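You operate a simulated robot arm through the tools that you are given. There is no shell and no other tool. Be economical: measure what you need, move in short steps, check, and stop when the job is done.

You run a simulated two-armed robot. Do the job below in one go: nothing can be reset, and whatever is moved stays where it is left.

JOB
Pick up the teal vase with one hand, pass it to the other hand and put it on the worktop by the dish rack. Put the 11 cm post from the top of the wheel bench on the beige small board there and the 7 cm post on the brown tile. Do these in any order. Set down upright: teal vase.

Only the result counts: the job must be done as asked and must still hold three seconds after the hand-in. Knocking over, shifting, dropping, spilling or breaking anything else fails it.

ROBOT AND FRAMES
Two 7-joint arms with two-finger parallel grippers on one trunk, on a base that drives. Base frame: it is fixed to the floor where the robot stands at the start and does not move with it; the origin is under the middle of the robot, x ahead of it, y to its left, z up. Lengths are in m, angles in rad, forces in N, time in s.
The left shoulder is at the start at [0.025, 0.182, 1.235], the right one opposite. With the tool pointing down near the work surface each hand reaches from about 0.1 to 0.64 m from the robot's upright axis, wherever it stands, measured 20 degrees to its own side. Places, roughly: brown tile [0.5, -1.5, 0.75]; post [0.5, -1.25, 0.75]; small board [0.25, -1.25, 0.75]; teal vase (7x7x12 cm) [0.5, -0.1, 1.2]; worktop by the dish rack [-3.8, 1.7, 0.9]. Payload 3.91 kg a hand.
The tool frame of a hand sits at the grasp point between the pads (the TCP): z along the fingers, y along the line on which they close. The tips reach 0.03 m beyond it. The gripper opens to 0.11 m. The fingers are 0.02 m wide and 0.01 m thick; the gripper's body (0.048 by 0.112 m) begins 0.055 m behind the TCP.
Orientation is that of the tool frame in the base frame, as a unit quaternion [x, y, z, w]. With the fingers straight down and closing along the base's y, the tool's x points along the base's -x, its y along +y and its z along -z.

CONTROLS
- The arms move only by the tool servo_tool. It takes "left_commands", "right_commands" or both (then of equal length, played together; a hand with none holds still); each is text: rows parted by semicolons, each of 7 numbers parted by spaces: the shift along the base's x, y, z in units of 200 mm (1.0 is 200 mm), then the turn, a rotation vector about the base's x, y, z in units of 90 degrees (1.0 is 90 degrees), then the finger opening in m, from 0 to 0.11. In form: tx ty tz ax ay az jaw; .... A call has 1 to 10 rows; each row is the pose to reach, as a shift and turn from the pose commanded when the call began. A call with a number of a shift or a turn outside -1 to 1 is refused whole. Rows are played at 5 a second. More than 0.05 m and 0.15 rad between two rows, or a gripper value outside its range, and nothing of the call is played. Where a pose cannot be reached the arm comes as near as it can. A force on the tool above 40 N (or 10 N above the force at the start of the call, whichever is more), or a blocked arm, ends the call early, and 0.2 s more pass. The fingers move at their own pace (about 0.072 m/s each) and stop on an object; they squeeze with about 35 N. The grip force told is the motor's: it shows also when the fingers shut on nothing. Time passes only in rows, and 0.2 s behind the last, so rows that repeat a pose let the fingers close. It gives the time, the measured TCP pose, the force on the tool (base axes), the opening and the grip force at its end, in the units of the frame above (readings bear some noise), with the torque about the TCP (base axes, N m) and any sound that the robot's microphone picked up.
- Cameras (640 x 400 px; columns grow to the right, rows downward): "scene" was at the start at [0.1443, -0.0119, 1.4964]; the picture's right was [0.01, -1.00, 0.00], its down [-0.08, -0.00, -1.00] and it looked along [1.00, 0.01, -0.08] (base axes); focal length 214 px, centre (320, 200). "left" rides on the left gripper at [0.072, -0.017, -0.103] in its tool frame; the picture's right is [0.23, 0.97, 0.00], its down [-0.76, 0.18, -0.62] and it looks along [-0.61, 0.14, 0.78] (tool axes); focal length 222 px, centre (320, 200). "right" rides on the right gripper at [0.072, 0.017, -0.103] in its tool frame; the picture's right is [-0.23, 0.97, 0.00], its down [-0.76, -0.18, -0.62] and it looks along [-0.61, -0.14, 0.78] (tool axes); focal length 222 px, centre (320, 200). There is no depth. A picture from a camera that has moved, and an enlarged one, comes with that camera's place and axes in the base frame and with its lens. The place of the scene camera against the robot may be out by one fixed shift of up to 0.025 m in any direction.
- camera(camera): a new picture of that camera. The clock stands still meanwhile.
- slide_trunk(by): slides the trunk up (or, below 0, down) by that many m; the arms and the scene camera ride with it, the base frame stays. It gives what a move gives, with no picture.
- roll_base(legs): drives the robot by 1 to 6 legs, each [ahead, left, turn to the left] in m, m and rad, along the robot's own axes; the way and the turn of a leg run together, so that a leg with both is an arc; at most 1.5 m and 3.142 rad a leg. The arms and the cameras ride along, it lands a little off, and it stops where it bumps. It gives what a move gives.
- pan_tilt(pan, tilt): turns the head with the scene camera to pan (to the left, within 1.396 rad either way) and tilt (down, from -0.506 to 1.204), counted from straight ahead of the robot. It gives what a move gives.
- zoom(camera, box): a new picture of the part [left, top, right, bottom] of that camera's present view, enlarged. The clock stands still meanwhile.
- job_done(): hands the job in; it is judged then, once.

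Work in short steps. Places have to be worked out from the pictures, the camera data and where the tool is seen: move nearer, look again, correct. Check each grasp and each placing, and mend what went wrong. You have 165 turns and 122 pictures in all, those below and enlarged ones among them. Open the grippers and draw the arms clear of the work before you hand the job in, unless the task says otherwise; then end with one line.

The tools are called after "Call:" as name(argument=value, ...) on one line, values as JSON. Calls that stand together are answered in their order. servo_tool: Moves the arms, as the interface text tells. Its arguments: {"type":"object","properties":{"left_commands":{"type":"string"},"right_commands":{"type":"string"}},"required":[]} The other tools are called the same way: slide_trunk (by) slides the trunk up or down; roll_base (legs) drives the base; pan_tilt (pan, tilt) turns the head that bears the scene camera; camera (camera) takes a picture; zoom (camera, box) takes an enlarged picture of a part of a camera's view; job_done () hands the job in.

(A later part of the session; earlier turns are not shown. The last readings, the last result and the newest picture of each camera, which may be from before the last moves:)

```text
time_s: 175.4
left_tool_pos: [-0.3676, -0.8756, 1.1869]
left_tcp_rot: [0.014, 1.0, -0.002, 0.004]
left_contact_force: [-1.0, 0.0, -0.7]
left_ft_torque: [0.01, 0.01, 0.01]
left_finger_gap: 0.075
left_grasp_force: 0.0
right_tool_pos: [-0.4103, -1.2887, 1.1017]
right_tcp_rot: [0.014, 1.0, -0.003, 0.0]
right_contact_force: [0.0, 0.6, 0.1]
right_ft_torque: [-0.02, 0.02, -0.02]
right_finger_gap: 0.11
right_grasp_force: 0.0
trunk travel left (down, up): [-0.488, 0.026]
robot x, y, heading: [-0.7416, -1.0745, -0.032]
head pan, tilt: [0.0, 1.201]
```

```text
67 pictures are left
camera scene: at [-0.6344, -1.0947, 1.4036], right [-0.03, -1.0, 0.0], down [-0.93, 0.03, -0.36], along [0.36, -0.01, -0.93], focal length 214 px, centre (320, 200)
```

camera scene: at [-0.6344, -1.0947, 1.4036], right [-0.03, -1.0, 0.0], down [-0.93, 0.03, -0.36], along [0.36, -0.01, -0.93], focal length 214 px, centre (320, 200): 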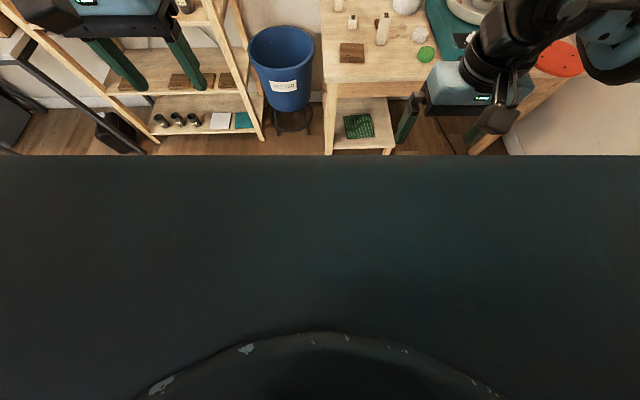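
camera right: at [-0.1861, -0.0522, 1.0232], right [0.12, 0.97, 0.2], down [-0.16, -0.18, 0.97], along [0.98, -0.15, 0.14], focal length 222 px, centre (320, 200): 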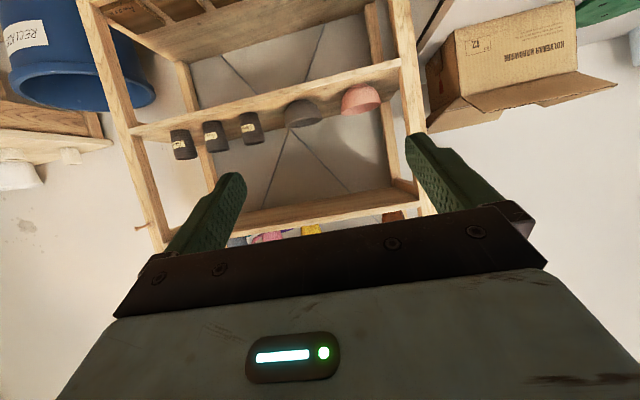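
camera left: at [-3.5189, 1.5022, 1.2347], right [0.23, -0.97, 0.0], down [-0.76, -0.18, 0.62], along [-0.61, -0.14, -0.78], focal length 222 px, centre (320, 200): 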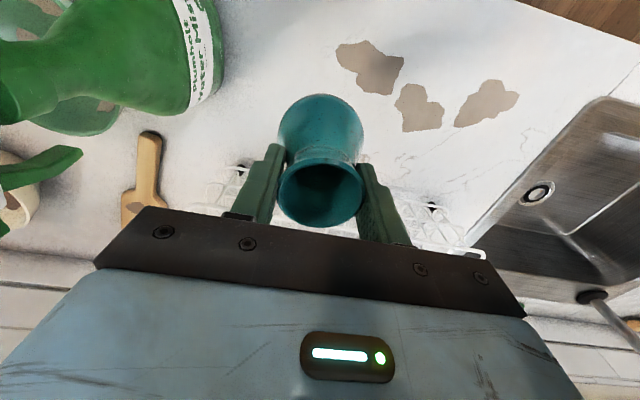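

The torso hides the base, so I stay cautious. I drive to about x −0.25, y −1.15 (0.4 m from the bench edge, a clearance already proven elsewhere) and look.

Call:
roll_base(legs=[[0, 0, 0.031], [0.3, -0.08, 0], [0.19, 0, 0]])

Call:
pan_tilt(pan=-0.15, tilt=0.8)

Call:
camera(camera="scene")

Call:
camera(camera="right")

```text
time_s: 179.0
left_tool_pos: [0.1132, -0.9481, 1.1869]
left_tcp_rot: [0.0, 1.0, -0.002, 0.004]
left_contact_force: [0.1, 0.2, 0.3]
left_ft_torque: [-0.01, 0.01, -0.03]
left_finger_gap: 0.0749
left_grasp_force: 0.2
right_tool_pos: [0.0837, -1.3619, 1.1028]
right_tcp_rot: [0.0, 1.0, -0.002, 0.0]
right_contact_force: [0.5, 1.0, 0.1]
right_ft_torque: [0.03, 0.03, 0.02]
right_finger_gap: 0.1099
right_grasp_force: 0.0
trunk travel left (down, up): [-0.488, 0.026]
robot x, y, heading: [-0.2533, -1.1606, -0.002]
head pan, tilt: [0.0, 1.201]
```

```text
time_s: 179.9
left_tool_pos: [0.1152, -0.9486, 1.1858]
left_tcp_rot: [0.001, 1.0, -0.003, 0.006]
left_contact_force: [-1.3, 0.2, -0.1]
left_ft_torque: [0.01, 0.01, 0.0]
left_finger_gap: 0.0749
left_grasp_force: 0.1
right_tool_pos: [0.084, -1.3616, 1.1025]
right_tcp_rot: [-0.001, 1.0, -0.002, 0.001]
right_contact_force: [0.4, 1.4, -0.1]
right_ft_torque: [-0.01, -0.01, 0.02]
right_finger_gap: 0.1099
right_grasp_force: 0.1
trunk travel left (down, up): [-0.488, 0.026]
robot x, y, heading: [-0.2584, -1.1583, -0.005]
head pan, tilt: [-0.15, 0.799]
```

```text
66 pictures are left
camera scene: at [-0.1227, -1.1867, 1.4313], right [-0.15, -0.99, 0.0], down [-0.71, 0.11, -0.7], along [0.69, -0.11, -0.72], focal length 214 px, centre (320, 200)
```

scene: 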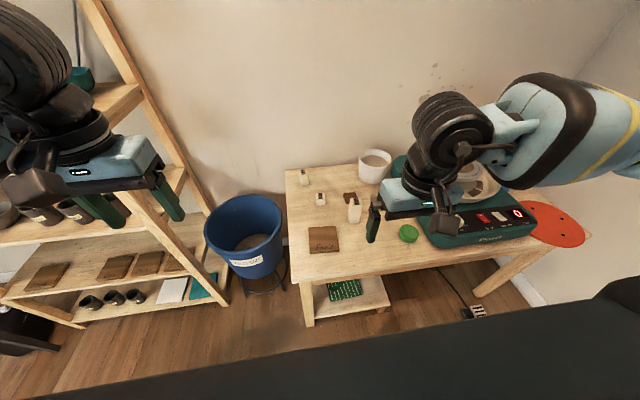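

```text
65 pictures are left
camera right: at [0.0113, -1.3441, 1.2062], right [0.23, 0.97, 0.0], down [0.76, -0.17, 0.62], along [0.61, -0.14, -0.78], focal length 222 px, centre (320, 200)
```

right: 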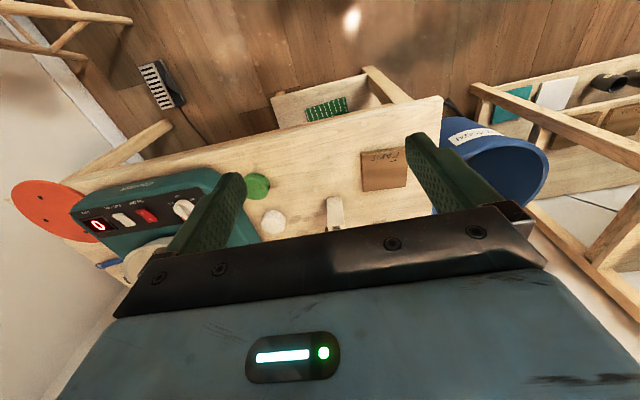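

Call:
zoom(camera="scene", box=[270, 140, 430, 265])

```text
3.20 times, centred on (350, 202) of scene
camera zoom: at [-0.1227, -1.1867, 1.4313], right [-0.15, -0.99, 0.0], down [-0.71, 0.11, -0.7], along [0.69, -0.11, -0.72], focal length 686 px, centre (224, 192)
```

zoom: 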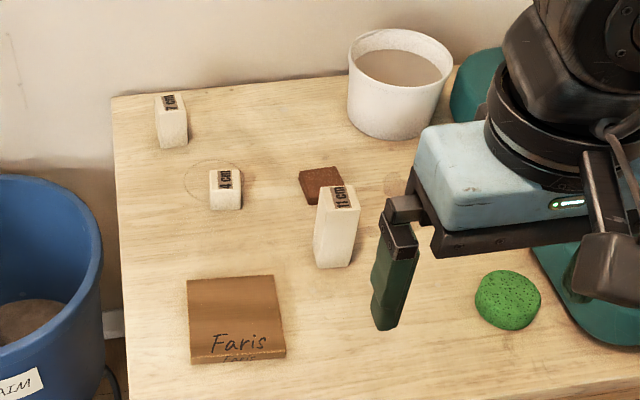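

Labels read 7, 4 and 11 cm — so I know which is which. To approach safely I tip the left hand so its camera looks straight down at my base front and the bench edge.

Call:
servo_tool(left_commands="0 0 0 0 0.09 0 0.075; 0 0 0 0 0.18 0 0.075; 0 -0.1 0 0 0.27 0 0.075; 0 -0.2 0 0 0.36 0 0.075; 0 -0.2 0 0 0.45 0 0.075; 0 -0.2 0 0 0.54 0 0.075; 0 -0.2 0 0 0.54 0 0.075")

Call:
camera(camera="left")

```text
time_s: 181.5
left_tool_pos: [0.1129, -0.988, 1.1851]
left_tcp_rot: [-0.001, 0.913, -0.003, -0.407]
left_contact_force: [-0.1, 0.3, 0.2]
left_ft_torque: [-0.01, 0.0, 0.0]
left_finger_gap: 0.075
left_grasp_force: 0.1
right_tool_pos: [0.0834, -1.3614, 1.1035]
right_tcp_rot: [0.0, 1.0, -0.002, 0.0]
right_contact_force: [-1.1, 1.0, 0.8]
right_ft_torque: [0.01, 0.02, -0.02]
right_finger_gap: 0.1101
right_grasp_force: 0.1
trunk travel left (down, up): [-0.488, 0.026]
robot x, y, heading: [-0.2527, -1.1607, -0.006]
head pan, tilt: [-0.15, 0.799]
```

```text
63 pictures are left
camera left: at [0.1434, -1.0039, 1.3089], right [-0.16, 0.97, 0.17], down [0.97, 0.18, -0.15], along [-0.18, 0.14, -0.97], focal length 222 px, centre (320, 200)
```

left: 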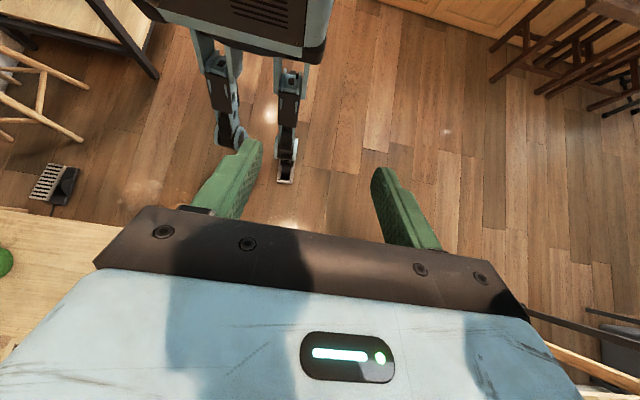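

I'm on slim legs: the front toe is only ~0.10 m ahead of the robot's axis, bench edge 0.41 m ahead. I restore the left hand and advance 0.16 m.

Call:
servo_tool(left_commands="0 0 0 0 -0.09 0 0.075; 0 0 0 0 -0.18 0 0.075; 0 0.1 0 0 -0.27 0 0.075; -0.1 0.2 0 0 -0.36 0 0.075; -0.2 0.3 0 0 -0.45 0 0.075; -0.3 0.3 0 0 -0.54 0 0.075; -0.3 0.3 0 0 -0.54 0 0.075")

Call:
roll_base(legs=[[0.16, 0, 0.005]])

Call:
camera(camera="right")

```text
time_s: 183.1
left_tool_pos: [0.0532, -0.9283, 1.1855]
left_tcp_rot: [-0.002, 1.0, -0.003, 0.006]
left_contact_force: [0.3, -0.2, 0.4]
left_ft_torque: [-0.01, 0.0, 0.01]
left_finger_gap: 0.0747
left_grasp_force: 0.0
right_tool_pos: [0.0834, -1.3623, 1.1012]
right_tcp_rot: [0.001, 1.0, -0.002, 0.0]
right_contact_force: [0.0, 0.0, 0.5]
right_ft_torque: [-0.02, 0.02, -0.01]
right_finger_gap: 0.1102
right_grasp_force: 0.1
trunk travel left (down, up): [-0.488, 0.026]
robot x, y, heading: [-0.2529, -1.1601, -0.004]
head pan, tilt: [-0.15, 0.799]
```

```text
time_s: 184.5
left_tool_pos: [0.2144, -0.9284, 1.1852]
left_tcp_rot: [-0.002, 1.0, -0.002, 0.005]
left_contact_force: [-0.3, 0.4, -0.5]
left_ft_torque: [-0.03, -0.01, 0.01]
left_finger_gap: 0.0752
left_grasp_force: 0.0
right_tool_pos: [0.248, -1.3599, 1.1021]
right_tcp_rot: [-0.003, 1.0, -0.002, 0.001]
right_contact_force: [0.0, -0.6, 0.4]
right_ft_torque: [0.03, -0.02, -0.03]
right_finger_gap: 0.11
right_grasp_force: 0.1
trunk travel left (down, up): [-0.488, 0.026]
robot x, y, heading: [-0.0909, -1.1598, 0.006]
head pan, tilt: [-0.15, 0.799]
```

```text
62 pictures are left
camera right: at [0.1748, -1.3425, 1.2062], right [0.22, 0.98, 0.0], down [0.76, -0.17, 0.62], along [0.61, -0.14, -0.78], focal length 222 px, centre (320, 200)
```

right: 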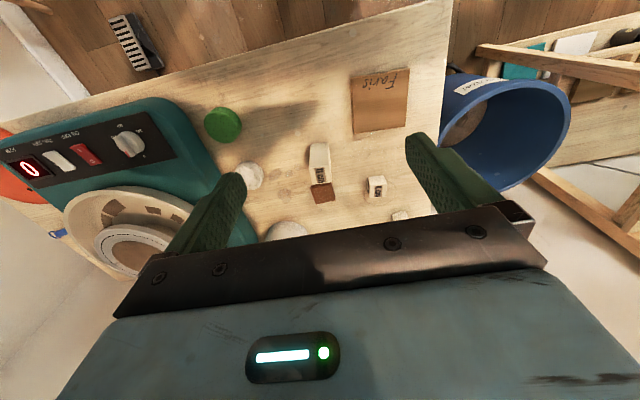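

From the wrist view: 11 cm post base ≈ (0.385, −1.392), tile ≈ (0.506, −1.41), board ≈ (0.315, −1.26). I bring the right hand above the tall post.

Call:
servo_tool(right_commands="0.15 -0.05 -0.15 0 0 0 0.09; 0.3 -0.1 -0.3 0 0 0 0.08; 0.45 -0.15 -0.45 0 0 0 0.08; 0.6 -0.16 -0.6 0 0 0 0.08; 0.67 -0.16 -0.75 0 0 0 0.08; 0.67 -0.16 -0.75 0 0 0 0.08")

Call:
camera(camera="right")

Call:
zoom(camera="scene", box=[260, 180, 420, 305])

```text
time_s: 185.9
left_tool_pos: [0.2135, -0.9265, 1.1866]
left_tcp_rot: [-0.003, 1.0, -0.003, 0.005]
left_contact_force: [0.7, -0.4, -0.5]
left_ft_torque: [0.01, 0.02, 0.0]
left_finger_gap: 0.0753
left_grasp_force: 0.0
right_tool_pos: [0.3801, -1.3941, 0.954]
right_tcp_rot: [-0.004, 1.0, -0.001, 0.001]
right_contact_force: [-0.5, 0.2, -1.3]
right_ft_torque: [0.01, -0.02, 0.0]
right_finger_gap: 0.08
right_grasp_force: 0.0
trunk travel left (down, up): [-0.488, 0.026]
robot x, y, heading: [-0.0908, -1.1596, -0.0]
head pan, tilt: [-0.15, 0.799]
```

```text
61 pictures are left
camera right: at [0.3081, -1.3755, 1.0577], right [0.22, 0.98, 0.0], down [0.76, -0.17, 0.62], along [0.61, -0.14, -0.78], focal length 222 px, centre (320, 200)
```

right: 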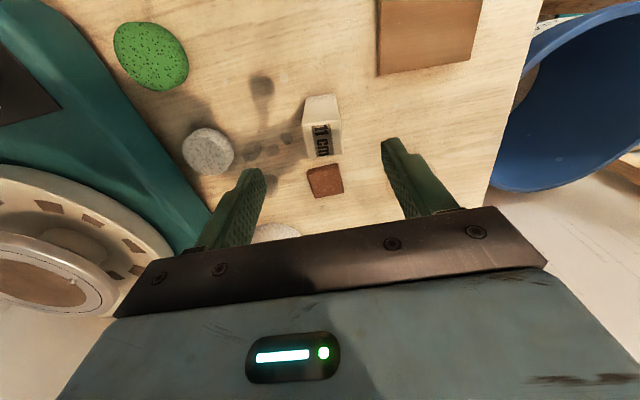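

```text
3.20 times, centred on (340, 242) of scene
camera zoom: at [0.0397, -1.186, 1.4314], right [-0.15, -0.99, 0.0], down [-0.71, 0.1, -0.7], along [0.69, -0.1, -0.72], focal length 686 px, centre (256, 64)
```

zoom: 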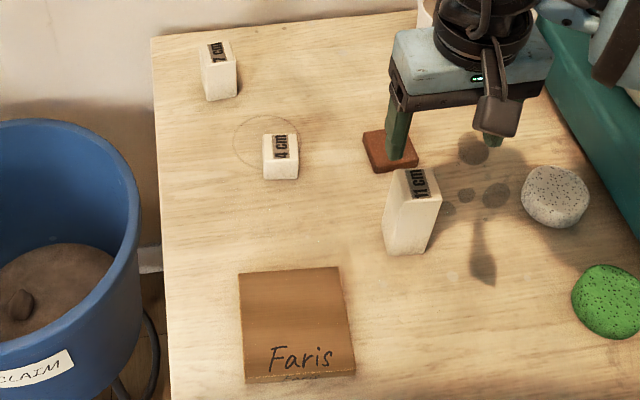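

Post centre ≈ (0.394, −1.393). I descend around it to TCP z ≈0.815 and close.

Call:
servo_tool(right_commands="0.07 0.003 0 0 0 0 0.08; 0.07 0.003 -0.2 0 0 0 0.08; 0.07 0.003 -0.4 0 0 0 0.08; 0.07 0.003 -0.6 0 0 0 0.08; 0.07 0.003 -0.69 0 0 0 0.08; 0.07 0.003 -0.69 0 0 0 0.08")

Call:
camera(camera="right")

```text
time_s: 187.3
left_tool_pos: [0.2144, -0.9265, 1.1862]
left_tcp_rot: [-0.002, 1.0, -0.002, 0.006]
left_contact_force: [-0.5, -0.6, 0.2]
left_ft_torque: [0.0, 0.0, -0.02]
left_finger_gap: 0.0748
left_grasp_force: 0.1
right_tool_pos: [0.3966, -1.3908, 0.8144]
right_tcp_rot: [-0.004, 1.0, -0.001, 0.0]
right_contact_force: [0.3, 0.0, -0.6]
right_ft_torque: [-0.01, 0.0, -0.01]
right_finger_gap: 0.0802
right_grasp_force: 0.1
trunk travel left (down, up): [-0.488, 0.026]
robot x, y, heading: [-0.0892, -1.162, 0.002]
head pan, tilt: [-0.15, 0.799]
```

```text
59 pictures are left
camera right: at [0.3242, -1.374, 0.9182], right [0.22, 0.98, 0.0], down [0.76, -0.17, 0.62], along [0.61, -0.14, -0.78], focal length 222 px, centre (320, 200)
```

right: 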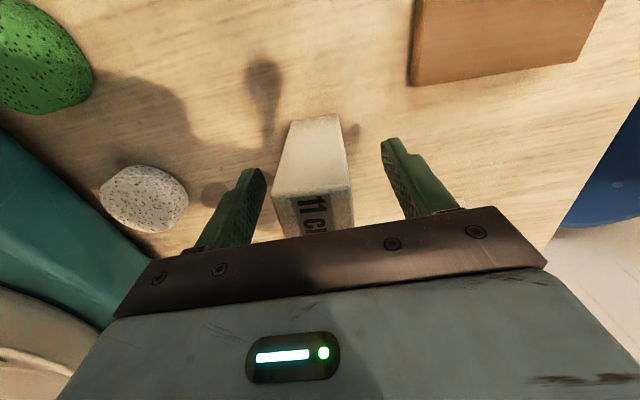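

Post is slightly toward −y; I shift 5 mm and close.

Call:
servo_tool(right_commands="0 -0.025 0 0 0 0 0.08; 0 -0.025 0 0 0 0 0.06; 0 -0.025 0 0 0 0 0.04; 0 -0.025 0 0 0 0 0.025; 0 -0.025 0 0 0 0 0.02; 0 -0.025 0 0 0 0 0.02")

```text
time_s: 188.7
left_tool_pos: [0.2139, -0.9263, 1.1857]
left_tcp_rot: [-0.002, 1.0, -0.002, 0.005]
left_contact_force: [0.0, 0.8, 0.2]
left_ft_torque: [0.01, 0.02, 0.0]
left_finger_gap: 0.075
left_grasp_force: 0.1
right_tool_pos: [0.3947, -1.3954, 0.8142]
right_tcp_rot: [-0.003, 1.0, -0.002, 0.001]
right_contact_force: [0.4, 1.4, 0.1]
right_ft_torque: [0.13, 0.06, 0.0]
right_finger_gap: 0.042
right_grasp_force: 34.7
trunk travel left (down, up): [-0.488, 0.026]
robot x, y, heading: [-0.0905, -1.1571, -0.001]
head pan, tilt: [-0.15, 0.799]
```

Held at 0.042 m. I lift 8 cm and carry it over the board centre, (0.322, −1.271).

Call:
servo_tool(right_commands="0 0 0.12 0 0 0 0.02; 0 0 0.25 0 0 0 0.02; 0 0 0.4 0 0 0 0.02; -0.1 0.15 0.4 0 0 0 0.02; -0.2 0.35 0.4 0 0 0 0.02; -0.3 0.5 0.4 0 0 0 0.02; -0.365 0.62 0.4 0 0 0 0.02; -0.365 0.62 0.4 0 0 0 0.02")

Call:
camera(camera="right")

Call:
zoom(camera="scene", box=[260, 180, 420, 305])

```text
time_s: 190.5
left_tool_pos: [0.2137, -0.9271, 1.1858]
left_tcp_rot: [-0.003, 1.0, -0.003, 0.004]
left_contact_force: [-0.5, -0.1, -0.4]
left_ft_torque: [-0.02, 0.01, -0.02]
left_finger_gap: 0.0752
left_grasp_force: 0.0
right_tool_pos: [0.3218, -1.2713, 0.8934]
right_tcp_rot: [-0.003, 1.0, -0.001, -0.001]
right_contact_force: [-0.2, -0.7, -3.0]
right_ft_torque: [-0.03, -0.01, -0.03]
right_finger_gap: 0.0417
right_grasp_force: 35.1
trunk travel left (down, up): [-0.488, 0.026]
robot x, y, heading: [-0.0965, -1.1616, 0.005]
head pan, tilt: [-0.15, 0.799]
```

```text
58 pictures are left
camera right: at [0.2492, -1.254, 0.9975], right [0.22, 0.98, 0.0], down [0.76, -0.17, 0.62], along [0.61, -0.14, -0.78], focal length 222 px, centre (320, 200)
```

right: 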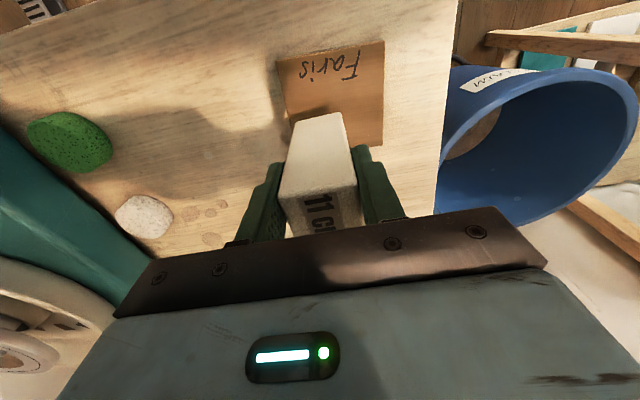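

```text
3.20 times, centred on (340, 242) of scene
camera zoom: at [0.0403, -1.1865, 1.4313], right [-0.15, -0.99, 0.0], down [-0.71, 0.11, -0.7], along [0.69, -0.1, -0.72], focal length 686 px, centre (256, 64)
```

zoom: 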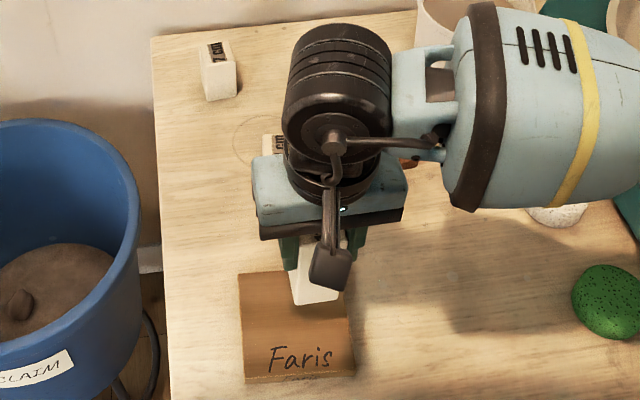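

Board centre refined to about (0.321, −1.26). I shift 1 cm and lower toward it.

Call:
servo_tool(right_commands="0 0.05 -0.1 0 0 0 0.02; 0 0.05 -0.2 0 0 0 0.02; 0 0.05 -0.24 0 0 0 0.02; 0 0.05 -0.24 0 0 0 0.02")

Call:
zoom(camera="right", box=[200, 20, 440, 170])

```text
time_s: 191.5
left_tool_pos: [0.2132, -0.927, 1.1857]
left_tcp_rot: [-0.003, 1.0, -0.003, 0.006]
left_contact_force: [0.0, -0.2, -1.4]
left_ft_torque: [-0.01, 0.01, 0.02]
left_finger_gap: 0.0751
left_grasp_force: 0.0
right_tool_pos: [0.3225, -1.2624, 0.8452]
right_tcp_rot: [-0.003, 1.0, -0.002, -0.001]
right_contact_force: [0.6, -0.2, -3.1]
right_ft_torque: [0.01, 0.04, -0.01]
right_finger_gap: 0.042
right_grasp_force: 35.4
trunk travel left (down, up): [-0.488, 0.026]
robot x, y, heading: [-0.0929, -1.1642, 0.002]
head pan, tilt: [-0.15, 0.799]
```

```text
2.67 times, centred on (320, 95) of right
camera zoom: at [0.2502, -1.2447, 0.9495], right [0.22, 0.98, 0.0], down [0.76, -0.17, 0.62], along [0.61, -0.14, -0.78], focal length 592 px, centre (320, 480)
```

zoom: 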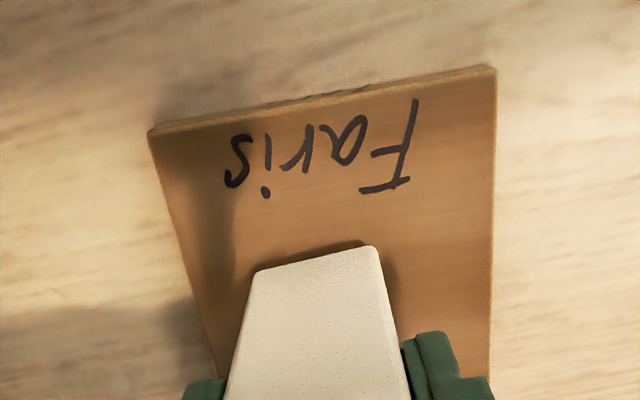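

Centred on the board. I lower in small steps to feel contact.

Call:
servo_tool(right_commands="0 0 -0.015 0 0 0 0.02; 0 0 -0.03 0 0 0 0.02; 0 0 -0.045 0 0 0 0.02; 0 0 -0.05 0 0 0 0.02")

```text
time_s: 192.5
left_tool_pos: [0.213, -0.9265, 1.1854]
left_tcp_rot: [-0.002, 1.0, -0.003, 0.005]
left_contact_force: [0.1, 0.4, 0.2]
left_ft_torque: [-0.02, 0.0, 0.0]
left_finger_gap: 0.0752
left_grasp_force: 0.0
right_tool_pos: [0.3222, -1.2624, 0.8357]
right_tcp_rot: [-0.003, 1.0, -0.003, 0.0]
right_contact_force: [0.4, 0.0, -2.9]
right_ft_torque: [0.02, 0.01, -0.01]
right_finger_gap: 0.0419
right_grasp_force: 35.3
trunk travel left (down, up): [-0.488, 0.026]
robot x, y, heading: [-0.0915, -1.1616, 0.0]
head pan, tilt: [-0.15, 0.799]
```

Call:
servo_tool(right_commands="0 0 -0.01 0 0 0 0.02; 0 0 -0.02 0 0 0 0.02; 0 0 -0.02 0 0 0 0.02")

```text
time_s: 193.3
left_tool_pos: [0.2141, -0.927, 1.1855]
left_tcp_rot: [-0.003, 1.0, -0.003, 0.004]
left_contact_force: [-0.7, 0.0, 0.8]
left_ft_torque: [0.01, -0.01, -0.03]
left_finger_gap: 0.075
left_grasp_force: 0.0
right_tool_pos: [0.3216, -1.2623, 0.8332]
right_tcp_rot: [-0.004, 1.0, -0.002, -0.001]
right_contact_force: [-0.7, 0.5, -2.7]
right_ft_torque: [-0.02, 0.03, 0.0]
right_finger_gap: 0.0417
right_grasp_force: 35.3
trunk travel left (down, up): [-0.488, 0.026]
robot x, y, heading: [-0.0913, -1.1591, 0.005]
head pan, tilt: [-0.15, 0.799]
```

No contact yet; a bit further.

Call:
servo_tool(right_commands="0 0 -0.01 0 0 0 0.02; 0 0 -0.02 0 0 0 0.02; 0 0 -0.02 0 0 0 0.02")

Call:
zoom(camera="right", box=[200, 20, 440, 170])

```text
time_s: 194.1
left_tool_pos: [0.2126, -0.9268, 1.1872]
left_tcp_rot: [-0.003, 1.0, -0.003, 0.007]
left_contact_force: [0.1, 0.2, -0.3]
left_ft_torque: [0.0, -0.01, 0.04]
left_finger_gap: 0.0751
left_grasp_force: 0.1
right_tool_pos: [0.3216, -1.2616, 0.8303]
right_tcp_rot: [-0.004, 1.0, -0.002, 0.003]
right_contact_force: [-3.3, -1.4, 14.3]
right_ft_torque: [-0.02, 0.36, 0.04]
right_finger_gap: 0.0417
right_grasp_force: 34.6
trunk travel left (down, up): [-0.488, 0.026]
robot x, y, heading: [-0.0924, -1.164, 0.003]
head pan, tilt: [-0.15, 0.799]
```

```text
2.67 times, centred on (320, 95) of right
camera zoom: at [0.2495, -1.2451, 0.9344], right [0.22, 0.98, 0.0], down [0.76, -0.17, 0.63], along [0.61, -0.14, -0.78], focal length 592 px, centre (320, 480)
```

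zoom: 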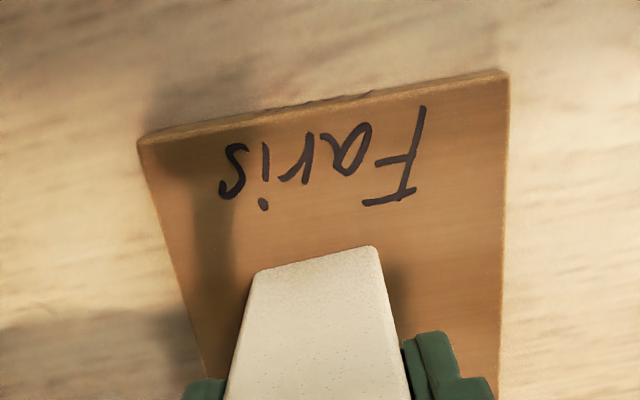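

Contact on the board (14 N). I open the gripper and rise.

Call:
servo_tool(right_commands="0 0 0.003 0 0 0 0.045; 0 0 0.003 0 0 0 0.055; 0 0 0.003 0 0 0 0.07; 0 0 0.003 0 0 0 0.07; 0 0 0.15 0 0 0 0.07; 0 0 0.35 0 0 0 0.07; 0 0 0.55 0 0 0 0.07; 0 0 0.75 0 0 0 0.07; 0 0 0.75 0 0 0 0.07")

Call:
camera(camera="right")

```text
time_s: 196.1
left_tool_pos: [0.2154, -0.9272, 1.1847]
left_tcp_rot: [-0.003, 1.0, -0.002, 0.005]
left_contact_force: [-0.4, -0.3, 0.2]
left_ft_torque: [-0.01, -0.01, -0.05]
left_finger_gap: 0.0747
left_grasp_force: 0.1
right_tool_pos: [0.3214, -1.2626, 0.9788]
right_tcp_rot: [-0.003, 1.0, -0.002, 0.0]
right_contact_force: [0.2, -0.3, 0.5]
right_ft_torque: [-0.02, -0.02, 0.03]
right_finger_gap: 0.0698
right_grasp_force: 0.0
trunk travel left (down, up): [-0.488, 0.026]
robot x, y, heading: [-0.0927, -1.1627, 0.0]
head pan, tilt: [-0.15, 0.799]
```

```text
54 pictures are left
camera right: at [0.2492, -1.2449, 1.0826], right [0.22, 0.98, 0.0], down [0.76, -0.17, 0.62], along [0.61, -0.14, -0.78], focal length 222 px, centre (320, 200)
```

right: 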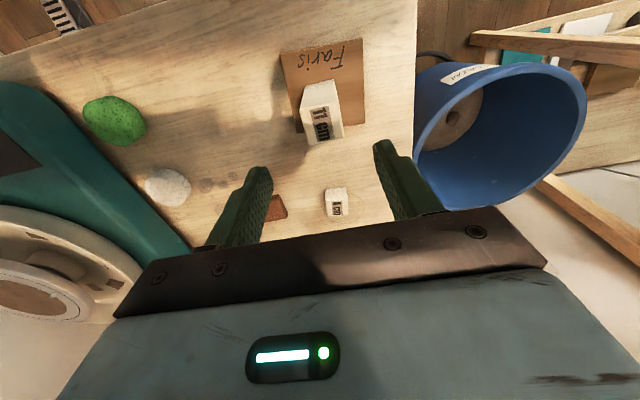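

The 11 cm post stands on the board. Next the 7 cm post at about (0.645, −1.22): I raise the right hand, pitch it 45° forward for reach, and move over the bench.

Call:
servo_tool(right_commands="0 0 0.15 0 -0.06 0 0.07; 0.05 0 0.3 0 -0.12 0 0.08; 0.15 0.05 0.35 0 -0.19 0 0.09; 0.3 0.1 0.35 0 -0.26 0 0.09; 0.45 0.15 0.35 0 -0.33 0 0.09; 0.6 0.2 0.3 0 -0.4 0 0.09; 0.75 0.2 0.2 0 -0.46 0 0.09; 0.85 0.2 0.1 0 -0.5 0 0.09; 0.85 0.2 0.1 0 -0.5 0 0.09")

Call:
camera(camera="right")

Call:
camera(camera="scene")

```text
time_s: 198.1
left_tool_pos: [0.2135, -0.9245, 1.1861]
left_tcp_rot: [-0.003, 1.0, -0.002, 0.005]
left_contact_force: [0.3, -0.2, -0.3]
left_ft_torque: [-0.02, 0.02, -0.03]
left_finger_gap: 0.0752
left_grasp_force: 0.0
right_tool_pos: [0.4924, -1.2228, 0.9994]
right_tcp_rot: [-0.003, 0.923, -0.002, 0.384]
right_contact_force: [0.0, -0.5, -1.1]
right_ft_torque: [-0.02, 0.03, -0.02]
right_finger_gap: 0.0897
right_grasp_force: 0.0
trunk travel left (down, up): [-0.488, 0.026]
robot x, y, heading: [-0.0962, -1.1592, 0.009]
head pan, tilt: [-0.15, 0.799]
```

```text
53 pictures are left
camera right: at [0.3679, -1.2054, 1.0222], right [0.16, 0.98, 0.15], down [0.1, -0.17, 0.98], along [0.98, -0.14, -0.12], focal length 222 px, centre (320, 200)
```

right: 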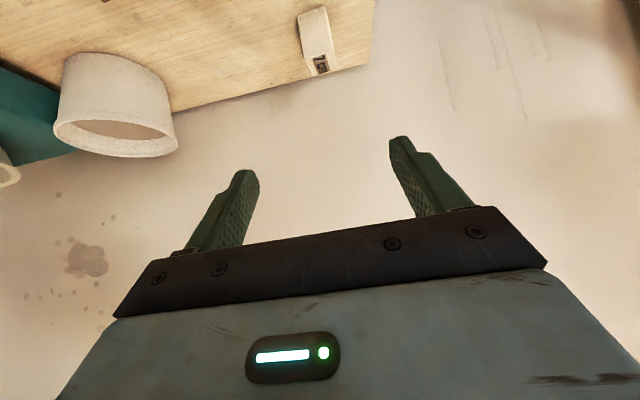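

```text
52 pictures are left
camera scene: at [0.0398, -1.186, 1.4314], right [-0.15, -0.99, 0.0], down [-0.71, 0.1, -0.7], along [0.69, -0.1, -0.72], focal length 214 px, centre (320, 200)
```

scene: 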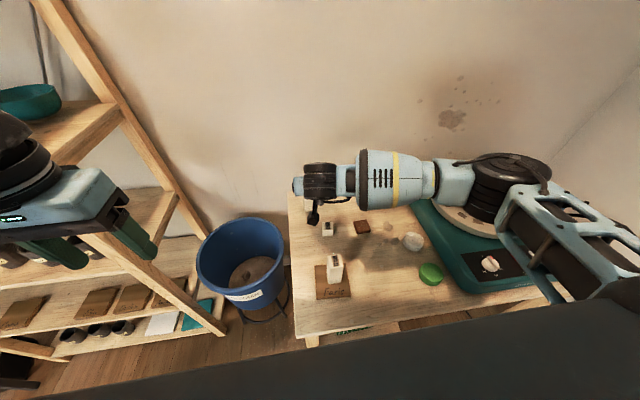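

7 cm post centre ≈ (0.638, −1.214). I go to a pre-grasp point 11 cm up-back along the 45° line.

Call:
servo_tool(right_commands="0.1 0.02 -0.15 0 0 0 0.09; 0.2 0.045 -0.3 0 0 0 0.09; 0.3 0.045 -0.45 0 0 0 0.09; 0.34 0.045 -0.6 0 0 0 0.09; 0.34 0.045 -0.6 0 0 0 0.09")

Call:
camera(camera="right")

Call:
zoom(camera="scene", box=[260, 140, 420, 265])

```text
time_s: 199.3
left_tool_pos: [0.2138, -0.9273, 1.1866]
left_tcp_rot: [-0.002, 1.0, -0.003, 0.005]
left_contact_force: [0.2, -0.5, 0.1]
left_ft_torque: [0.0, 0.01, 0.01]
left_finger_gap: 0.0749
left_grasp_force: 0.1
right_tool_pos: [0.5608, -1.2137, 0.879]
right_tcp_rot: [-0.003, 0.924, -0.002, 0.382]
right_contact_force: [-0.3, -0.4, 0.4]
right_ft_torque: [0.0, 0.03, -0.02]
right_finger_gap: 0.09
right_grasp_force: 0.1
trunk travel left (down, up): [-0.488, 0.026]
robot x, y, heading: [-0.091, -1.1629, 0.004]
head pan, tilt: [-0.15, 0.799]
```

```text
51 pictures are left
camera right: at [0.4374, -1.1968, 0.9005], right [0.16, 0.98, 0.15], down [0.1, -0.17, 0.98], along [0.98, -0.14, -0.12], focal length 222 px, centre (320, 200)
```

right: 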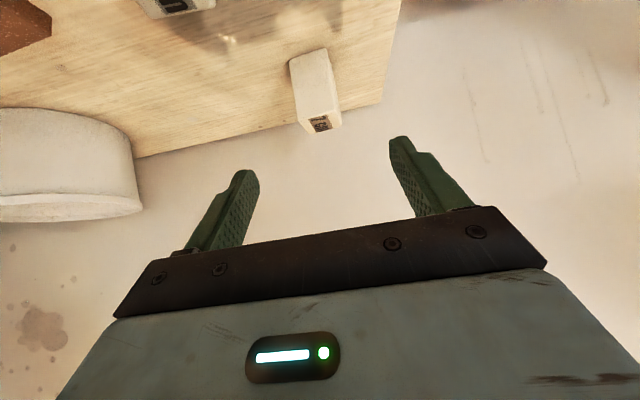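

```text
3.20 times, centred on (340, 202) of scene
camera zoom: at [0.0398, -1.1861, 1.4314], right [-0.15, -0.99, 0.0], down [-0.71, 0.1, -0.7], along [0.69, -0.1, -0.72], focal length 686 px, centre (256, 192)
```

zoom: 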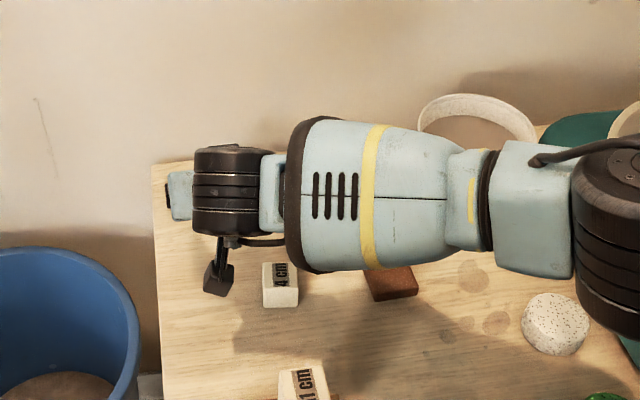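

The post's range is uncertain by ~3 cm (bench may be nearer z 0.71–0.75). I advance 4 cm further along the line with fingers straddling it, and re-measure.

Call:
servo_tool(right_commands="0.1 0 -0.1 0 0 0 0.09; 0.2 0 -0.2 0 0 0 0.09; 0.2 0 -0.2 0 0 0 0.09")

Call:
camera(camera="right")

```text
time_s: 200.1
left_tool_pos: [0.2132, -0.9267, 1.1859]
left_tcp_rot: [-0.003, 1.0, -0.003, 0.005]
left_contact_force: [-0.2, 0.1, 0.3]
left_ft_torque: [0.04, 0.01, -0.01]
left_finger_gap: 0.0753
left_grasp_force: 0.1
right_tool_pos: [0.602, -1.2132, 0.8387]
right_tcp_rot: [-0.002, 0.924, -0.003, 0.382]
right_contact_force: [-0.7, -0.1, -0.5]
right_ft_torque: [0.02, 0.01, -0.01]
right_finger_gap: 0.09
right_grasp_force: 0.1
trunk travel left (down, up): [-0.488, 0.026]
robot x, y, heading: [-0.0942, -1.1618, 0.004]
head pan, tilt: [-0.15, 0.799]
```

```text
49 pictures are left
camera right: at [0.4775, -1.1961, 0.8609], right [0.16, 0.98, 0.15], down [0.1, -0.17, 0.98], along [0.98, -0.14, -0.12], focal length 222 px, centre (320, 200)
```

right: 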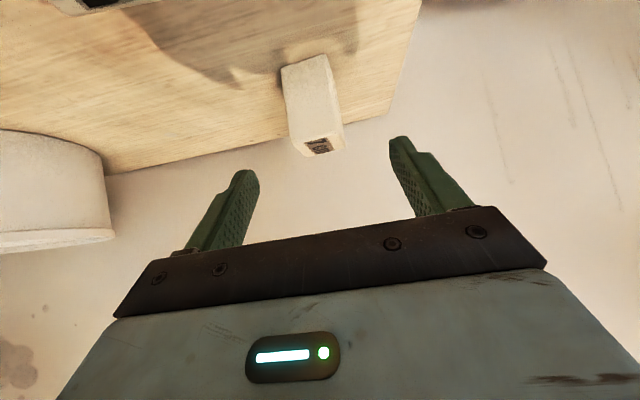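

Three views agree: bench top z ≈0.724, post near face x ≈0.646, centre ≈ (0.666, −1.215), top ≈0.794. I advance to grasp height.

Call:
servo_tool(right_commands="0.1 -0.01 -0.1 0 0 0 0.09; 0.2 -0.01 -0.2 0 0 0 0.09; 0.28 -0.01 -0.3 0 0 0 0.09; 0.305 -0.01 -0.325 0 0 0 0.09; 0.305 -0.01 -0.325 0 0 0 0.09")

Call:
camera(camera="right")

```text
time_s: 201.3
left_tool_pos: [0.2142, -0.9259, 1.1866]
left_tcp_rot: [-0.003, 1.0, -0.002, 0.006]
left_contact_force: [1.4, -0.6, -0.1]
left_ft_torque: [0.04, 0.0, 0.01]
left_finger_gap: 0.0747
left_grasp_force: 0.0
right_tool_pos: [0.6028, -1.231, 0.798]
right_tcp_rot: [-0.002, 0.924, -0.003, 0.382]
right_contact_force: [0.7, -0.9, 0.2]
right_ft_torque: [0.0, -0.01, -0.02]
right_finger_gap: 0.0898
right_grasp_force: 0.1
right hand out of reach, approached as far as the arm can: row 1, 2, 3, 4, 5
trunk travel left (down, up): [-0.488, 0.026]
robot x, y, heading: [-0.0885, -1.1578, 0.006]
head pan, tilt: [-0.15, 0.799]
```

```text
48 pictures are left
camera right: at [0.48, -1.2136, 0.8207], right [0.16, 0.98, 0.15], down [0.1, -0.17, 0.98], along [0.98, -0.14, -0.12], focal length 222 px, centre (320, 200)
```

right: 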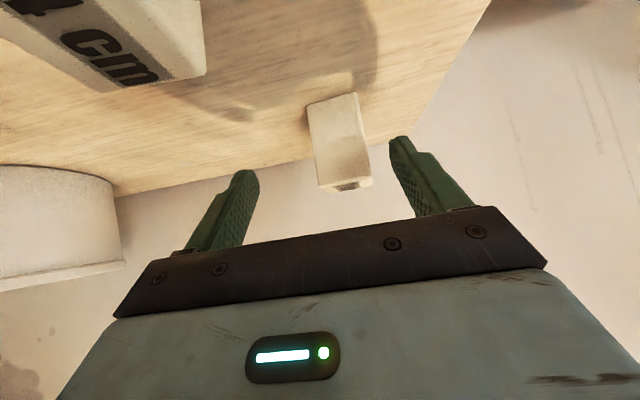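

Out of reach at the end. I rise and retract a little, then bring the base nearer.

Call:
servo_tool(right_commands="-0.15 0 0.2 0 0 0 0.09; -0.3 0.02 0.4 0 0 0 0.09; -0.4 0.03 0.6 0 0 0 0.09; -0.5 0.03 0.8 0 0 0 0.09; -0.5 0.03 0.8 0 0 0 0.09")

Call:
pan_tilt(pan=0.0, tilt=1.0)

Call:
camera(camera="scene")

```text
refused: row 2 steps farther than a row can; nothing moved
```

```text
time_s: 202.1
left_tool_pos: [0.2154, -0.9262, 1.1851]
left_tcp_rot: [-0.002, 1.0, -0.003, 0.005]
left_contact_force: [0.3, 0.4, -0.1]
left_ft_torque: [0.01, 0.0, 0.02]
left_finger_gap: 0.0751
left_grasp_force: 0.0
right_tool_pos: [0.6041, -1.2316, 0.7978]
right_tcp_rot: [-0.002, 0.924, -0.003, 0.382]
right_contact_force: [-0.1, -0.2, 0.9]
right_ft_torque: [0.01, -0.05, -0.01]
right_finger_gap: 0.09
right_grasp_force: 0.1
trunk travel left (down, up): [-0.488, 0.026]
robot x, y, heading: [-0.0929, -1.16, 0.003]
head pan, tilt: [0.0, 1.0]
```

```text
47 pictures are left
camera scene: at [0.0299, -1.174, 1.4162], right [0.0, -1.0, 0.0], down [-0.84, 0.0, -0.54], along [0.54, 0.0, -0.84], focal length 214 px, centre (320, 200)
```

scene: 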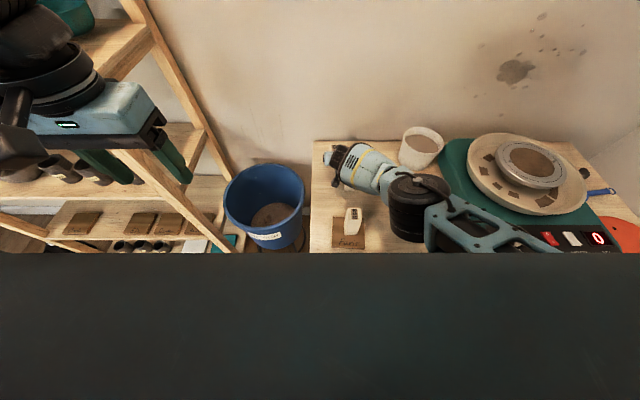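

The step was too long; I repeat with shorter rows.

Call:
servo_tool(right_commands="-0.05 0 0.2 0 0 0 0.09; -0.12 0.01 0.4 0 0 0 0.09; -0.22 0.02 0.6 0 0 0 0.09; -0.35 0.03 0.8 0 0 0 0.09; -0.5 0.03 0.9 0 0 0 0.09; -0.5 0.03 0.9 0 0 0 0.09")

```text
time_s: 203.4
left_tool_pos: [0.2136, -0.927, 1.1852]
left_tcp_rot: [-0.003, 1.0, -0.003, 0.004]
left_contact_force: [0.6, -0.3, 0.5]
left_ft_torque: [0.0, -0.03, -0.02]
left_finger_gap: 0.0749
left_grasp_force: 0.1
right_tool_pos: [0.5025, -1.2282, 0.9773]
right_tcp_rot: [-0.002, 0.924, -0.003, 0.383]
right_contact_force: [0.9, -0.2, -0.3]
right_ft_torque: [0.01, -0.01, 0.01]
right_finger_gap: 0.0898
right_grasp_force: 0.0
trunk travel left (down, up): [-0.488, 0.026]
robot x, y, heading: [-0.0914, -1.1603, 0.002]
head pan, tilt: [0.0, 1.0]
```

I advance the base 8 cm (toes would be at x ≈0.09; bench edge at ≈0.18).

Call:
roll_base(legs=[[0.08, 0.02, 0]])

Call:
camera(camera="right")

```text
time_s: 204.7
left_tool_pos: [0.2403, -0.907, 1.1869]
left_tcp_rot: [-0.001, 1.0, -0.003, 0.006]
left_contact_force: [-0.6, 0.8, -0.8]
left_ft_torque: [-0.01, 0.0, -0.05]
left_finger_gap: 0.0753
left_grasp_force: 0.1
right_tool_pos: [0.528, -1.2093, 0.9769]
right_tcp_rot: [-0.002, 0.924, -0.004, 0.383]
right_contact_force: [0.6, 0.4, -1.0]
right_ft_torque: [0.03, 0.0, 0.0]
right_finger_gap: 0.0901
right_grasp_force: 0.0
trunk travel left (down, up): [-0.488, 0.026]
robot x, y, heading: [-0.0644, -1.1429, 0.0]
head pan, tilt: [0.0, 1.0]
stopped in leg 1: the robot was blocked; the commanded pose is now the measured one
```

```text
46 pictures are left
camera right: at [0.4058, -1.1911, 0.9999], right [0.16, 0.98, 0.15], down [0.1, -0.17, 0.98], along [0.98, -0.14, -0.12], focal length 222 px, centre (320, 200)
```

right: 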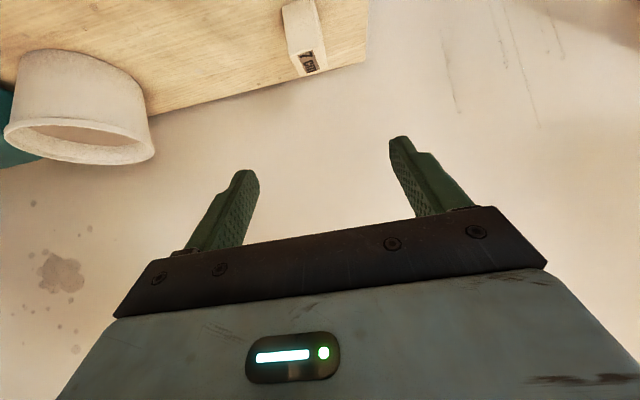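

Blocked after 3 cm. I check the bench objects for disturbance.

Call:
pan_tilt(pan=-0.15, tilt=0.85)

Call:
zoom(camera="scene", box=[240, 120, 480, 270])

```text
time_s: 205.4
left_tool_pos: [0.2432, -0.9081, 1.1855]
left_tcp_rot: [-0.002, 1.0, -0.003, 0.006]
left_contact_force: [-0.1, 0.5, 0.3]
left_ft_torque: [0.02, 0.0, -0.02]
left_finger_gap: 0.075
left_grasp_force: 0.2
right_tool_pos: [0.531, -1.2102, 0.977]
right_tcp_rot: [-0.002, 0.923, -0.003, 0.384]
right_contact_force: [0.4, 0.4, 0.3]
right_ft_torque: [0.01, -0.03, 0.04]
right_finger_gap: 0.0902
right_grasp_force: 0.1
trunk travel left (down, up): [-0.488, 0.026]
robot x, y, heading: [-0.0588, -1.145, 0.0]
head pan, tilt: [-0.15, 0.85]
```

```text
2.67 times, centred on (360, 195) of scene
camera zoom: at [0.0662, -1.1669, 1.4272], right [-0.15, -0.99, 0.0], down [-0.74, 0.11, -0.66], along [0.65, -0.1, -0.75], focal length 572 px, centre (213, 213)
```

zoom: 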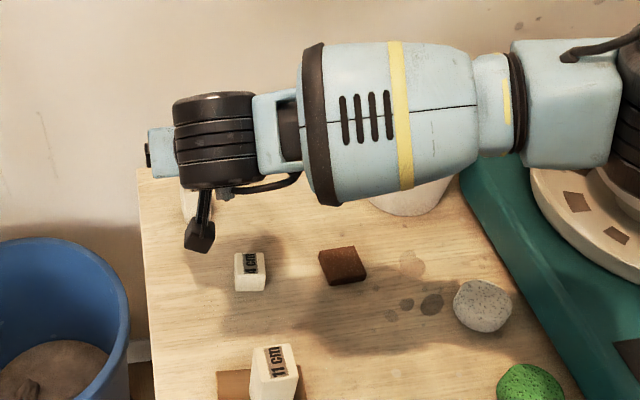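

Nothing disturbed. I'll gain reach by lining the right shoulder up with the post and lowering the trunk: first raise the hand, then back 2 cm and shift 0.11 m left.

Call:
servo_tool(right_commands="-0.05 0 0.2 0 0 0 0.09; -0.1 0 0.4 0 0 0 0.09; -0.15 0 0.6 0 0 0 0.09; -0.15 0 0.75 0 0 0 0.09; -0.15 0 0.75 0 0 0 0.09")

Call:
roll_base(legs=[[-0.02, 0, 0], [0, 0.11, 0]])

Call:
slide_trunk(by=-0.1)

```text
time_s: 206.6
left_tool_pos: [0.2419, -0.9088, 1.1859]
left_tcp_rot: [-0.001, 1.0, -0.002, 0.005]
left_contact_force: [0.8, 0.0, -0.1]
left_ft_torque: [0.01, 0.01, 0.02]
left_finger_gap: 0.0752
left_grasp_force: 0.1
right_tool_pos: [0.4998, -1.2098, 1.1264]
right_tcp_rot: [-0.001, 0.924, -0.004, 0.383]
right_contact_force: [-0.1, -0.1, -0.8]
right_ft_torque: [0.0, 0.01, 0.01]
right_finger_gap: 0.0901
right_grasp_force: 0.1
trunk travel left (down, up): [-0.488, 0.026]
robot x, y, heading: [-0.0643, -1.1442, -0.001]
head pan, tilt: [-0.15, 0.85]
```

```text
time_s: 208.6
left_tool_pos: [0.2212, -0.7982, 1.1865]
left_tcp_rot: [-0.002, 1.0, -0.002, 0.005]
left_contact_force: [0.0, -0.4, 0.8]
left_ft_torque: [-0.02, 0.0, -0.01]
left_finger_gap: 0.075
left_grasp_force: 0.1
right_tool_pos: [0.4803, -1.0998, 1.1266]
right_tcp_rot: [-0.001, 0.924, -0.003, 0.383]
right_contact_force: [-0.2, -0.4, 0.4]
right_ft_torque: [-0.02, 0.0, 0.02]
right_finger_gap: 0.0901
right_grasp_force: 0.1
trunk travel left (down, up): [-0.488, 0.026]
robot x, y, heading: [-0.0824, -1.029, 0.004]
head pan, tilt: [-0.15, 0.85]
```

```text
time_s: 209.9
left_tool_pos: [0.2209, -0.7987, 1.0862]
left_tcp_rot: [-0.002, 1.0, -0.003, 0.005]
left_contact_force: [0.0, 0.1, -0.2]
left_ft_torque: [-0.01, 0.05, -0.02]
left_finger_gap: 0.0751
left_grasp_force: 0.1
right_tool_pos: [0.4797, -1.0997, 1.0255]
right_tcp_rot: [-0.001, 0.923, -0.004, 0.384]
right_contact_force: [0.8, 0.0, -0.2]
right_ft_torque: [-0.01, -0.01, -0.02]
right_finger_gap: 0.0899
right_grasp_force: 0.1
trunk travel left (down, up): [-0.388, 0.126]
robot x, y, heading: [-0.0878, -1.0305, -0.002]
head pan, tilt: [-0.15, 0.85]
```

Trunk slides freely. I lower another 8 cm.

Call:
slide_trunk(by=-0.08)

Call:
servo_tool(right_commands="0 -0.2 0 0 0 0 0.09; 0.1 -0.4 0 0 0 0 0.09; 0.25 -0.55 -0.05 0 0 0 0.09; 0.4 -0.57 -0.15 0 0 0 0.09; 0.4 -0.57 -0.25 0 0 0 0.09; 0.4 -0.57 -0.25 0 0 0 0.09")

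Call:
camera(camera="right")

Call:
camera(camera="scene")

```text
time_s: 211.1
left_tool_pos: [0.2217, -0.7978, 1.0065]
left_tcp_rot: [-0.002, 1.0, -0.003, 0.006]
left_contact_force: [0.7, 0.2, 0.1]
left_ft_torque: [0.03, 0.02, 0.01]
left_finger_gap: 0.075
left_grasp_force: 0.0
right_tool_pos: [0.4788, -1.1, 0.9466]
right_tcp_rot: [-0.001, 0.923, -0.003, 0.384]
right_contact_force: [0.3, 0.5, -0.2]
right_ft_torque: [-0.01, 0.02, 0.0]
right_finger_gap: 0.0899
right_grasp_force: 0.0
trunk travel left (down, up): [-0.308, 0.206]
robot x, y, heading: [-0.0854, -1.0328, 0.002]
head pan, tilt: [-0.15, 0.85]
```

```text
time_s: 212.5
left_tool_pos: [0.2209, -0.7993, 1.0052]
left_tcp_rot: [-0.002, 1.0, -0.003, 0.005]
left_contact_force: [-1.3, -0.5, 0.4]
left_ft_torque: [-0.01, 0.01, -0.04]
left_finger_gap: 0.0749
left_grasp_force: 0.1
right_tool_pos: [0.5613, -1.2127, 0.8946]
right_tcp_rot: [-0.002, 0.924, -0.003, 0.383]
right_contact_force: [-0.6, -1.0, 0.3]
right_ft_torque: [-0.03, -0.02, -0.01]
right_finger_gap: 0.0901
right_grasp_force: 0.1
trunk travel left (down, up): [-0.308, 0.206]
robot x, y, heading: [-0.0826, -1.0312, -0.0]
head pan, tilt: [-0.15, 0.85]
```

```text
44 pictures are left
camera right: at [0.4369, -1.1956, 0.9162], right [0.16, 0.98, 0.15], down [0.1, -0.17, 0.98], along [0.98, -0.14, -0.12], focal length 222 px, centre (320, 200)
```

right: 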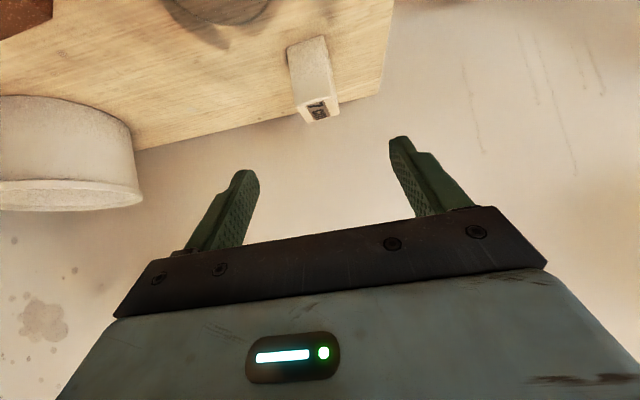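

```text
43 pictures are left
camera scene: at [0.1421, -1.0568, 1.2237], right [-0.15, -0.99, 0.0], down [-0.74, 0.11, -0.66], along [0.65, -0.1, -0.75], focal length 214 px, centre (320, 200)
```

scene: 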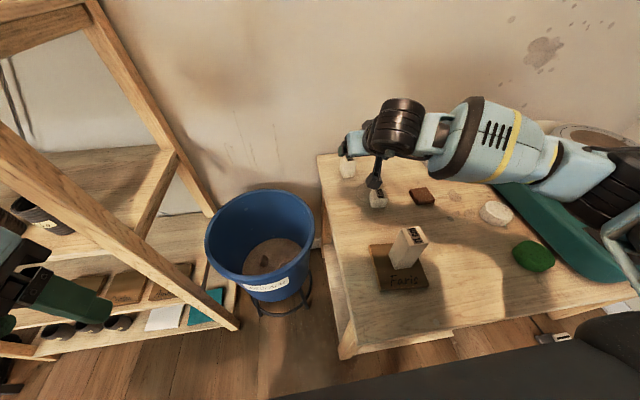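

Clear view; I advance along the 45° line to the grasp point.

Call:
servo_tool(right_commands="0.1 -0.005 -0.2 0 0 0 0.09; 0.25 -0.01 -0.35 0 0 0 0.09; 0.4 -0.01 -0.5 0 0 0 0.09; 0.5 -0.01 -0.6 0 0 0 0.09; 0.51 -0.01 -0.613 0 0 0 0.09; 0.51 -0.01 -0.613 0 0 0 0.09")

Call:
camera(camera="right")

```text
time_s: 213.9
left_tool_pos: [0.2203, -0.7986, 1.0059]
left_tcp_rot: [-0.002, 1.0, -0.002, 0.004]
left_contact_force: [0.3, 0.7, -0.2]
left_ft_torque: [0.0, 0.01, -0.03]
left_finger_gap: 0.075
left_grasp_force: 0.0
right_tool_pos: [0.6624, -1.2151, 0.7733]
right_tcp_rot: [-0.002, 0.924, -0.003, 0.383]
right_contact_force: [0.6, 0.1, -0.3]
right_ft_torque: [0.03, 0.01, 0.02]
right_finger_gap: 0.0899
right_grasp_force: 0.1
trunk travel left (down, up): [-0.308, 0.206]
robot x, y, heading: [-0.0867, -1.0314, 0.003]
head pan, tilt: [-0.15, 0.85]
```

```text
42 pictures are left
camera right: at [0.538, -1.1978, 0.7952], right [0.16, 0.98, 0.15], down [0.1, -0.17, 0.98], along [0.98, -0.14, -0.12], focal length 222 px, centre (320, 200)
```

right: 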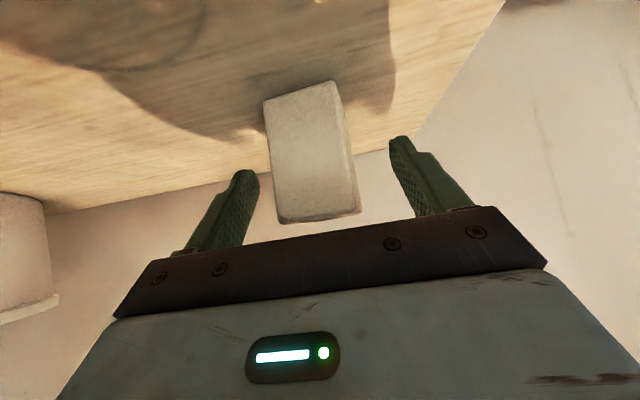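

Reached; post sits between the pads, 5 mm toward −y. I shift and close.

Call:
servo_tool(right_commands="0.02 -0.025 0 0 0 0 0.09; 0.02 -0.025 0 0 0 0 0.065; 0.02 -0.025 0 0 0 0 0.04; 0.02 -0.025 0 0 0 0 0.02; 0.02 -0.025 0 0 0 0 0.02; 0.02 -0.025 0 0 0 0 0.02")

```text
time_s: 215.3
left_tool_pos: [0.221, -0.7986, 1.0056]
left_tcp_rot: [-0.001, 1.0, -0.003, 0.005]
left_contact_force: [0.2, -0.2, -0.5]
left_ft_torque: [-0.01, 0.03, 0.02]
left_finger_gap: 0.0751
left_grasp_force: 0.0
right_tool_pos: [0.6663, -1.2212, 0.7735]
right_tcp_rot: [-0.001, 0.924, -0.003, 0.382]
right_contact_force: [1.1, 0.1, 0.4]
right_ft_torque: [0.06, -0.1, 0.0]
right_finger_gap: 0.0417
right_grasp_force: 34.5
trunk travel left (down, up): [-0.308, 0.206]
robot x, y, heading: [-0.0876, -1.0343, 0.005]
head pan, tilt: [-0.15, 0.85]
```

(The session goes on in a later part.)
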